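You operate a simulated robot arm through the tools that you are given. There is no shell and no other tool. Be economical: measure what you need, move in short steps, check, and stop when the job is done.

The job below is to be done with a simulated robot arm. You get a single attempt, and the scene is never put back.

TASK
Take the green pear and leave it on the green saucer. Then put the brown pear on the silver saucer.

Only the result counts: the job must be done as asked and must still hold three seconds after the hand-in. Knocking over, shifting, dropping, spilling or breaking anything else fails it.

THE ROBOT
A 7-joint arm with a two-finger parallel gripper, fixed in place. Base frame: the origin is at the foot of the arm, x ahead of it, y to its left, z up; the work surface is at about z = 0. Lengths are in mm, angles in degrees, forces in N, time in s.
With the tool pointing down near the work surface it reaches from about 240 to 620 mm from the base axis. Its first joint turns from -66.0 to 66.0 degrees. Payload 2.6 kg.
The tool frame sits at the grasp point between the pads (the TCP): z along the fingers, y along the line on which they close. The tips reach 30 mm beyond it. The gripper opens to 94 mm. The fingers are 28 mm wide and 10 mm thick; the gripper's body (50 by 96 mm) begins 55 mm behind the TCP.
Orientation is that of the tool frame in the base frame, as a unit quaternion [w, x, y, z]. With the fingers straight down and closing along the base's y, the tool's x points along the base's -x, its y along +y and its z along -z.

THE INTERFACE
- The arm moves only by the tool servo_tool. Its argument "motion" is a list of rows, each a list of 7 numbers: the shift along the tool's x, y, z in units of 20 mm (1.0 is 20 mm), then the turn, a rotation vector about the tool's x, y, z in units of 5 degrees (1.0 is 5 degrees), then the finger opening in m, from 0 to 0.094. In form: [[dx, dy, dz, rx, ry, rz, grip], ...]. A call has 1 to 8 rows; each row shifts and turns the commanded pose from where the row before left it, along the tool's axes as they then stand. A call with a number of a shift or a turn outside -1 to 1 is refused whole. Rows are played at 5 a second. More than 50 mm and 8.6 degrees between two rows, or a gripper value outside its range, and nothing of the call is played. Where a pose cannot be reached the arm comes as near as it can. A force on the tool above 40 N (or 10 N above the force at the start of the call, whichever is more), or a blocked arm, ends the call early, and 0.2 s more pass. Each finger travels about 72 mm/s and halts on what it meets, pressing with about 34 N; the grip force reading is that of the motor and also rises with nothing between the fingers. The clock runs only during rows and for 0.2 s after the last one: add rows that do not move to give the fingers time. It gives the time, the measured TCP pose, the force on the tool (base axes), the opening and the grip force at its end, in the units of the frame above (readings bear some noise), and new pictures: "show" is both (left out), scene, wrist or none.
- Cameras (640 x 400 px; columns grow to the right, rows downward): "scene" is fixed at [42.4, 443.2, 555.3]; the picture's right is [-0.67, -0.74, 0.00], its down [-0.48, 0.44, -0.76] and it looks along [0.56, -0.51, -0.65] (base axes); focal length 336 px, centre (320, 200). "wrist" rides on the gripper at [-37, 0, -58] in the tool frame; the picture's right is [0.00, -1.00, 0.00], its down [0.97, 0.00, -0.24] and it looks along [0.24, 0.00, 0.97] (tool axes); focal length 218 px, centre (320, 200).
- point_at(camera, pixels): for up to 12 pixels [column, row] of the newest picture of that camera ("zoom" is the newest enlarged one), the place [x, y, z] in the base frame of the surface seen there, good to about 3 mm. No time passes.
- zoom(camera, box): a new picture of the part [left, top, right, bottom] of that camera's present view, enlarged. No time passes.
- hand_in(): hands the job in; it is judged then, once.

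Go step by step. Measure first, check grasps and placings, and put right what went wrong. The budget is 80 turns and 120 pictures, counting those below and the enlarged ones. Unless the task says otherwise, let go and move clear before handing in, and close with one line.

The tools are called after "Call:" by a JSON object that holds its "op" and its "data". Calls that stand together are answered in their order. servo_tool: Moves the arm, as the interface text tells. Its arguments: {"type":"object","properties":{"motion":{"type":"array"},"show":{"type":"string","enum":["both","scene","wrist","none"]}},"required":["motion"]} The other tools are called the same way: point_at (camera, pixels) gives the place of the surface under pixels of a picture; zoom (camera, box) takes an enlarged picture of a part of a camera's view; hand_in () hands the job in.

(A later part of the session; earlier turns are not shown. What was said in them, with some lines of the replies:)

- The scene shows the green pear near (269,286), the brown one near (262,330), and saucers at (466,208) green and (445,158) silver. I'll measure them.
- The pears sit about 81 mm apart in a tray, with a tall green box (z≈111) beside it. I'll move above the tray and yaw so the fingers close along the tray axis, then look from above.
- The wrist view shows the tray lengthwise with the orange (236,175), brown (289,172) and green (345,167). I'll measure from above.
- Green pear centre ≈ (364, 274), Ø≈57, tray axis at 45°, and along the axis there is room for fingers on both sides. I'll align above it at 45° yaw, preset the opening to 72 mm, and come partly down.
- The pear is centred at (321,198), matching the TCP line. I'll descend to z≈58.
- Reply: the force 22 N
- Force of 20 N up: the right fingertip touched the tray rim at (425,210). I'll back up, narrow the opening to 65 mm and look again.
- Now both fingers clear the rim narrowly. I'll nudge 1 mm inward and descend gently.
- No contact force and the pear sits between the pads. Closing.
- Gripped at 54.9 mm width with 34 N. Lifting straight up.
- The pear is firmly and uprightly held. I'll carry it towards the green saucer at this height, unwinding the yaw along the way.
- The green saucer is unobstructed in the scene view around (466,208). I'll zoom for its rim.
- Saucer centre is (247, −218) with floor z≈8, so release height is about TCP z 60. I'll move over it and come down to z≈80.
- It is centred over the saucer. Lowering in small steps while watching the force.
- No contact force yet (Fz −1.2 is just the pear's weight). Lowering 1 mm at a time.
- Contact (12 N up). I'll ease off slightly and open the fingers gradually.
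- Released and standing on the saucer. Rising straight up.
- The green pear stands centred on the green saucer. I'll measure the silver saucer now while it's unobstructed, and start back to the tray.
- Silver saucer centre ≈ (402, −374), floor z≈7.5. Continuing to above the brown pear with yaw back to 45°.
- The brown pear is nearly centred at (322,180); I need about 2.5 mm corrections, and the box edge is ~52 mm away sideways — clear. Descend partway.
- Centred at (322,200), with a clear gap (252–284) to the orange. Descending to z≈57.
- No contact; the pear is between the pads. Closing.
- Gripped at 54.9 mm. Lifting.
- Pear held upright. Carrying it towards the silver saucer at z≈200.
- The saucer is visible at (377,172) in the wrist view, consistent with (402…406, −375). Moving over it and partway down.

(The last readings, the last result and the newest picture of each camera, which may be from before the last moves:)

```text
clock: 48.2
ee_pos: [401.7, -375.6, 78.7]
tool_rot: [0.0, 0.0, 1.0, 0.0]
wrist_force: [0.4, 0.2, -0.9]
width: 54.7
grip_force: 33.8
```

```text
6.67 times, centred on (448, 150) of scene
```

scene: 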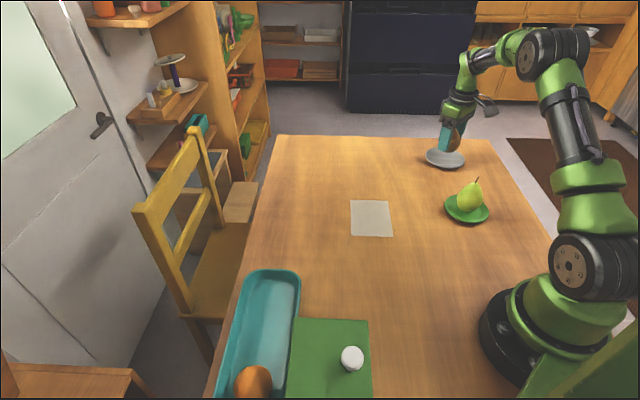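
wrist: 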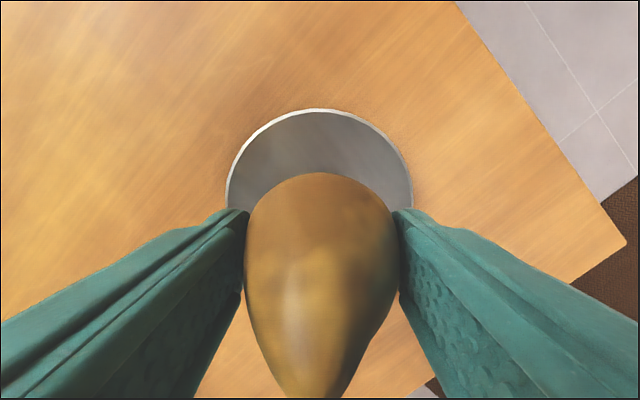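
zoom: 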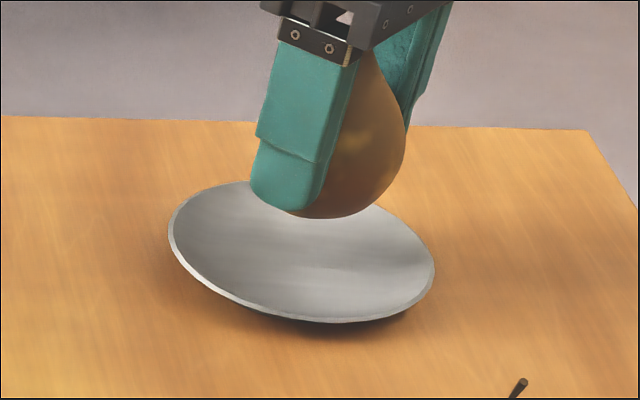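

Well centred; the rim suggests the centre is ~2 mm further in +x. I'll correct and lower.

Call:
{"op": "servo_tool", "data": {"motion": [[-0.12, 0, 0, 0, 0, 0, 0.04], [0, 0, 0.4, 0, 0, 0, 0.04], [0, 0, 0.3, 0, 0, 0, 0.04], [0, 0, 0.2, 0, 0, 0, 0.04], [0, 0, 0.05, 0, 0, 0, 0.04], [0, 0, 0, 0, 0, 0, 0.04]], "show": "none"}}

Call:
{"op": "servo_tool", "data": {"motion": [[0, 0, 0.05, 0, 0, 0, 0.04], [0, 0, 0, 0, 0, 0, 0.04]], "show": "none"}}

```text
clock: 49.6
ee_pos: [404.9, -375.3, 59.9]
tool_rot: [0.0, -0.001, 1.0, 0.001]
wrist_force: [0.6, -0.1, -1.8]
width: 54.9
grip_force: 34.3
```

```text
clock: 50.2
ee_pos: [403.5, -374.2, 59.6]
tool_rot: [0.0, 0.0, 1.0, -0.001]
wrist_force: [-0.4, -0.2, -1.7]
width: 55.0
grip_force: 33.8
```

Call:
{"op": "servo_tool", "data": {"motion": [[0, 0, 0.05, 0, 0, 0, 0.04], [0, 0, 0, 0, 0, 0, 0.04]], "show": "none"}}

Call:
{"op": "servo_tool", "data": {"motion": [[0, 0, 0.04, 0, 0, 0, 0.04], [0, 0, 0, 0, 0, 0, 0.04]], "show": "none"}}

```text
clock: 50.8
ee_pos: [403.8, -374.5, 57.3]
tool_rot: [0.0, 0.001, 1.0, 0.0]
wrist_force: [-0.5, 1.0, -1.4]
width: 55.0
grip_force: 33.7
```

```text
clock: 51.4
ee_pos: [405.1, -374.9, 56.8]
tool_rot: [0.0, 0.001, 1.0, 0.0]
wrist_force: [0.8, -0.4, -1.2]
width: 54.8
grip_force: 33.7
```

Still no contact; continue in fine steps.

Call:
{"op": "servo_tool", "data": {"motion": [[0, 0, 0.04, 0, 0, 0, 0.04], [0, 0, 0, 0, 0, 0, 0.04]], "show": "none"}}

Call:
{"op": "zoom", "data": {"camera": "scene", "box": [400, 120, 496, 180]}}

```text
clock: 52.0
ee_pos: [404.7, -374.0, 57.5]
tool_rot: [0.0, 0.0, 1.0, 0.0]
wrist_force: [-0.2, -0.4, -1.4]
width: 55.1
grip_force: 34.0
```

```text
6.67 times, centred on (448, 150) of scene
```

zoom: 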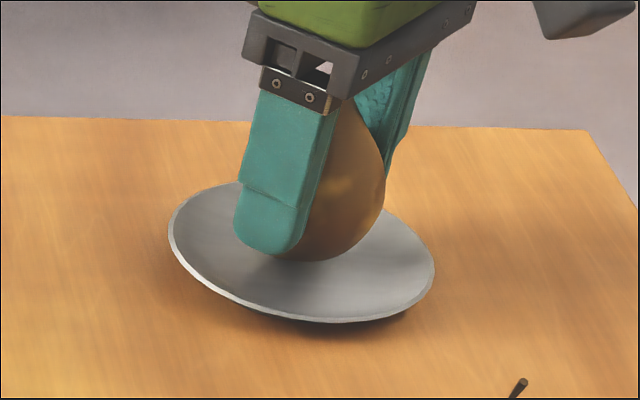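

Call:
{"op": "servo_tool", "data": {"motion": [[0, 0, 0.04, 0, 0, 0, 0.04], [0, 0, 0, 0, 0, 0, 0.04]], "show": "none"}}

Call:
{"op": "servo_tool", "data": {"motion": [[0, 0, 0.04, 0, 0, 0, 0.04], [0, 0, 0, 0, 0, 0, 0.04]], "show": "none"}}

```text
clock: 52.6
ee_pos: [404.3, -375.2, 55.3]
tool_rot: [0.0, 0.0, 1.0, 0.0]
wrist_force: [-0.7, 0.3, -1.9]
width: 55.0
grip_force: 33.6
```

```text
clock: 53.2
ee_pos: [404.5, -375.8, 56.0]
tool_rot: [0.0, 0.0, 1.0, 0.0]
wrist_force: [-0.8, 0.6, 3.9]
width: 55.0
grip_force: 34.0
```

Contact now (Fz from −1.7 to +3.9 N). Opening gradually.

Call:
{"op": "servo_tool", "data": {"motion": [[0, 0, 0, 0, 0, 0, 0.056], [0, 0, 0, 0, 0, 0, 0.059], [0, 0, 0, 0, 0, 0, 0.063], [0, 0, 0, 0, 0, 0, 0.068], [0, 0, 0, 0, 0, 0, 0.074]]}}

Call:
{"op": "zoom", "data": {"camera": "scene", "box": [400, 120, 496, 180]}}

```text
clock: 54.4
ee_pos: [404.2, -374.1, 55.2]
tool_rot: [0.0, 0.0, 1.0, 0.0]
wrist_force: [0.3, -0.4, 0.4]
width: 74.0
grip_force: 0.1
```

scene: 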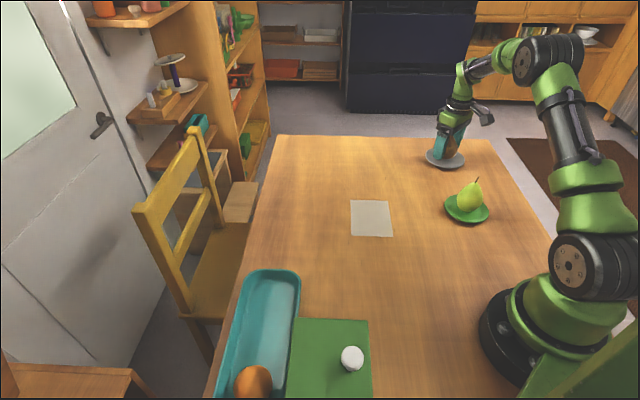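
wrist: 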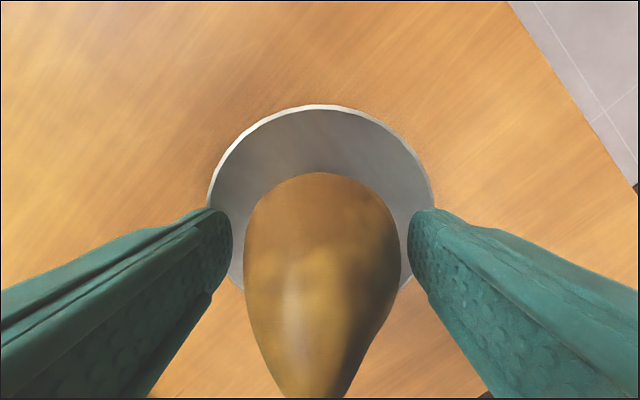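

```text
6.67 times, centred on (448, 150) of scene
```

zoom: 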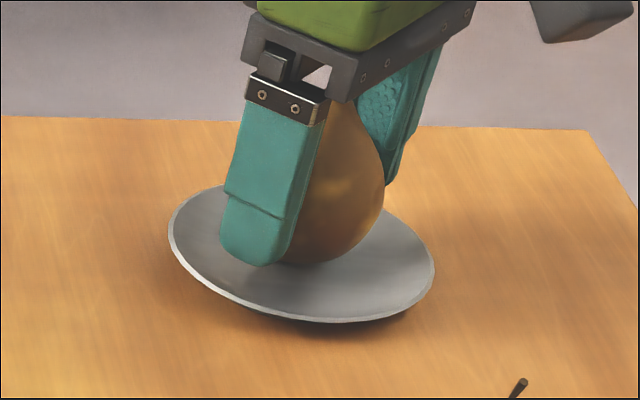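

Released and upright. Rising clear.

Call:
{"op": "servo_tool", "data": {"motion": [[0, 0, -0.5, 0, 0, 0, 0.08], [0, 0, -1, 0, 0, 0, 0.08], [0, 0, -1, 0, 0, 0, 0.08], [0, 0, -1, 0, 0, 0, 0.08], [0, 0, -1, 0, 0, 0, 0.08], [0, 0, -1, 0, 0, 0, 0.08], [0, 0, -1, 0, 0, 0, 0.08], [0, 0, -1, 0, 0, 0, 0.08]]}}

Call:
{"op": "zoom", "data": {"camera": "scene", "box": [400, 120, 512, 230]}}

```text
clock: 56.2
ee_pos: [405.9, -374.8, 208.1]
tool_rot: [0.0, 0.0, 1.0, 0.0]
wrist_force: [0.0, 0.4, 0.2]
width: 80.1
grip_force: 0.0
```

scene: 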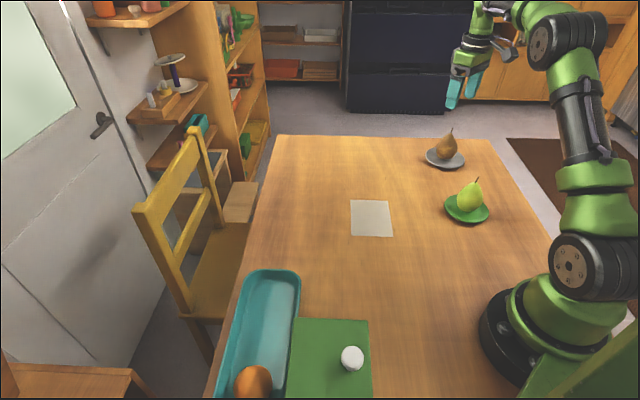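
wrist: 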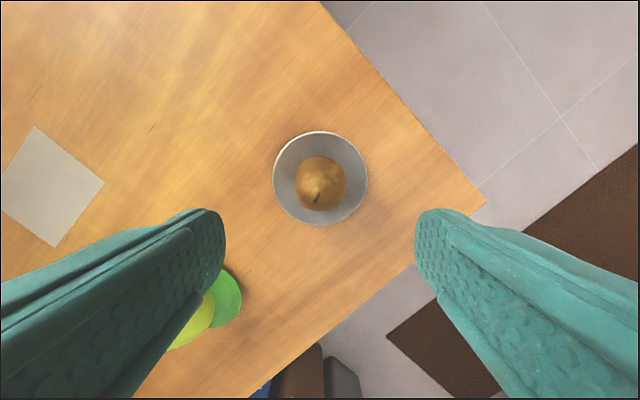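

```text
3.64 times, centred on (456, 175) of scene
```

zoom: 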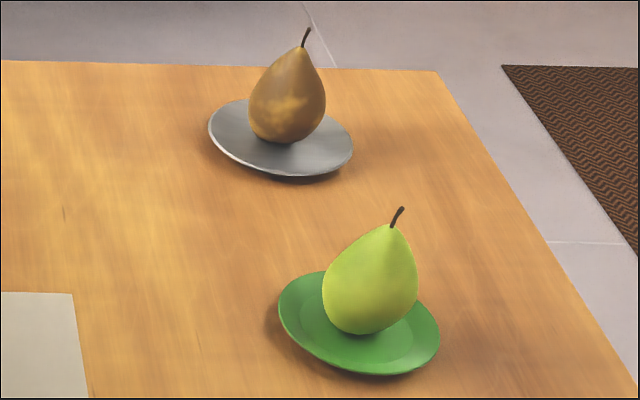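

Both pears stand centred on their saucers, the tray and orange look unmoved, and the gripper is clear. Handing in.

Call:
{"op": "hand_in", "data": {}}

```text
The job is handed in.
```

I put the green pear on the green saucer and then the brown pear on the silver saucer. Both stood upright when I handed the job in. On the first descent one fingertip pressed the tray rim with about 20 N; in the later pictures neither the tray nor the orange looks shifted.
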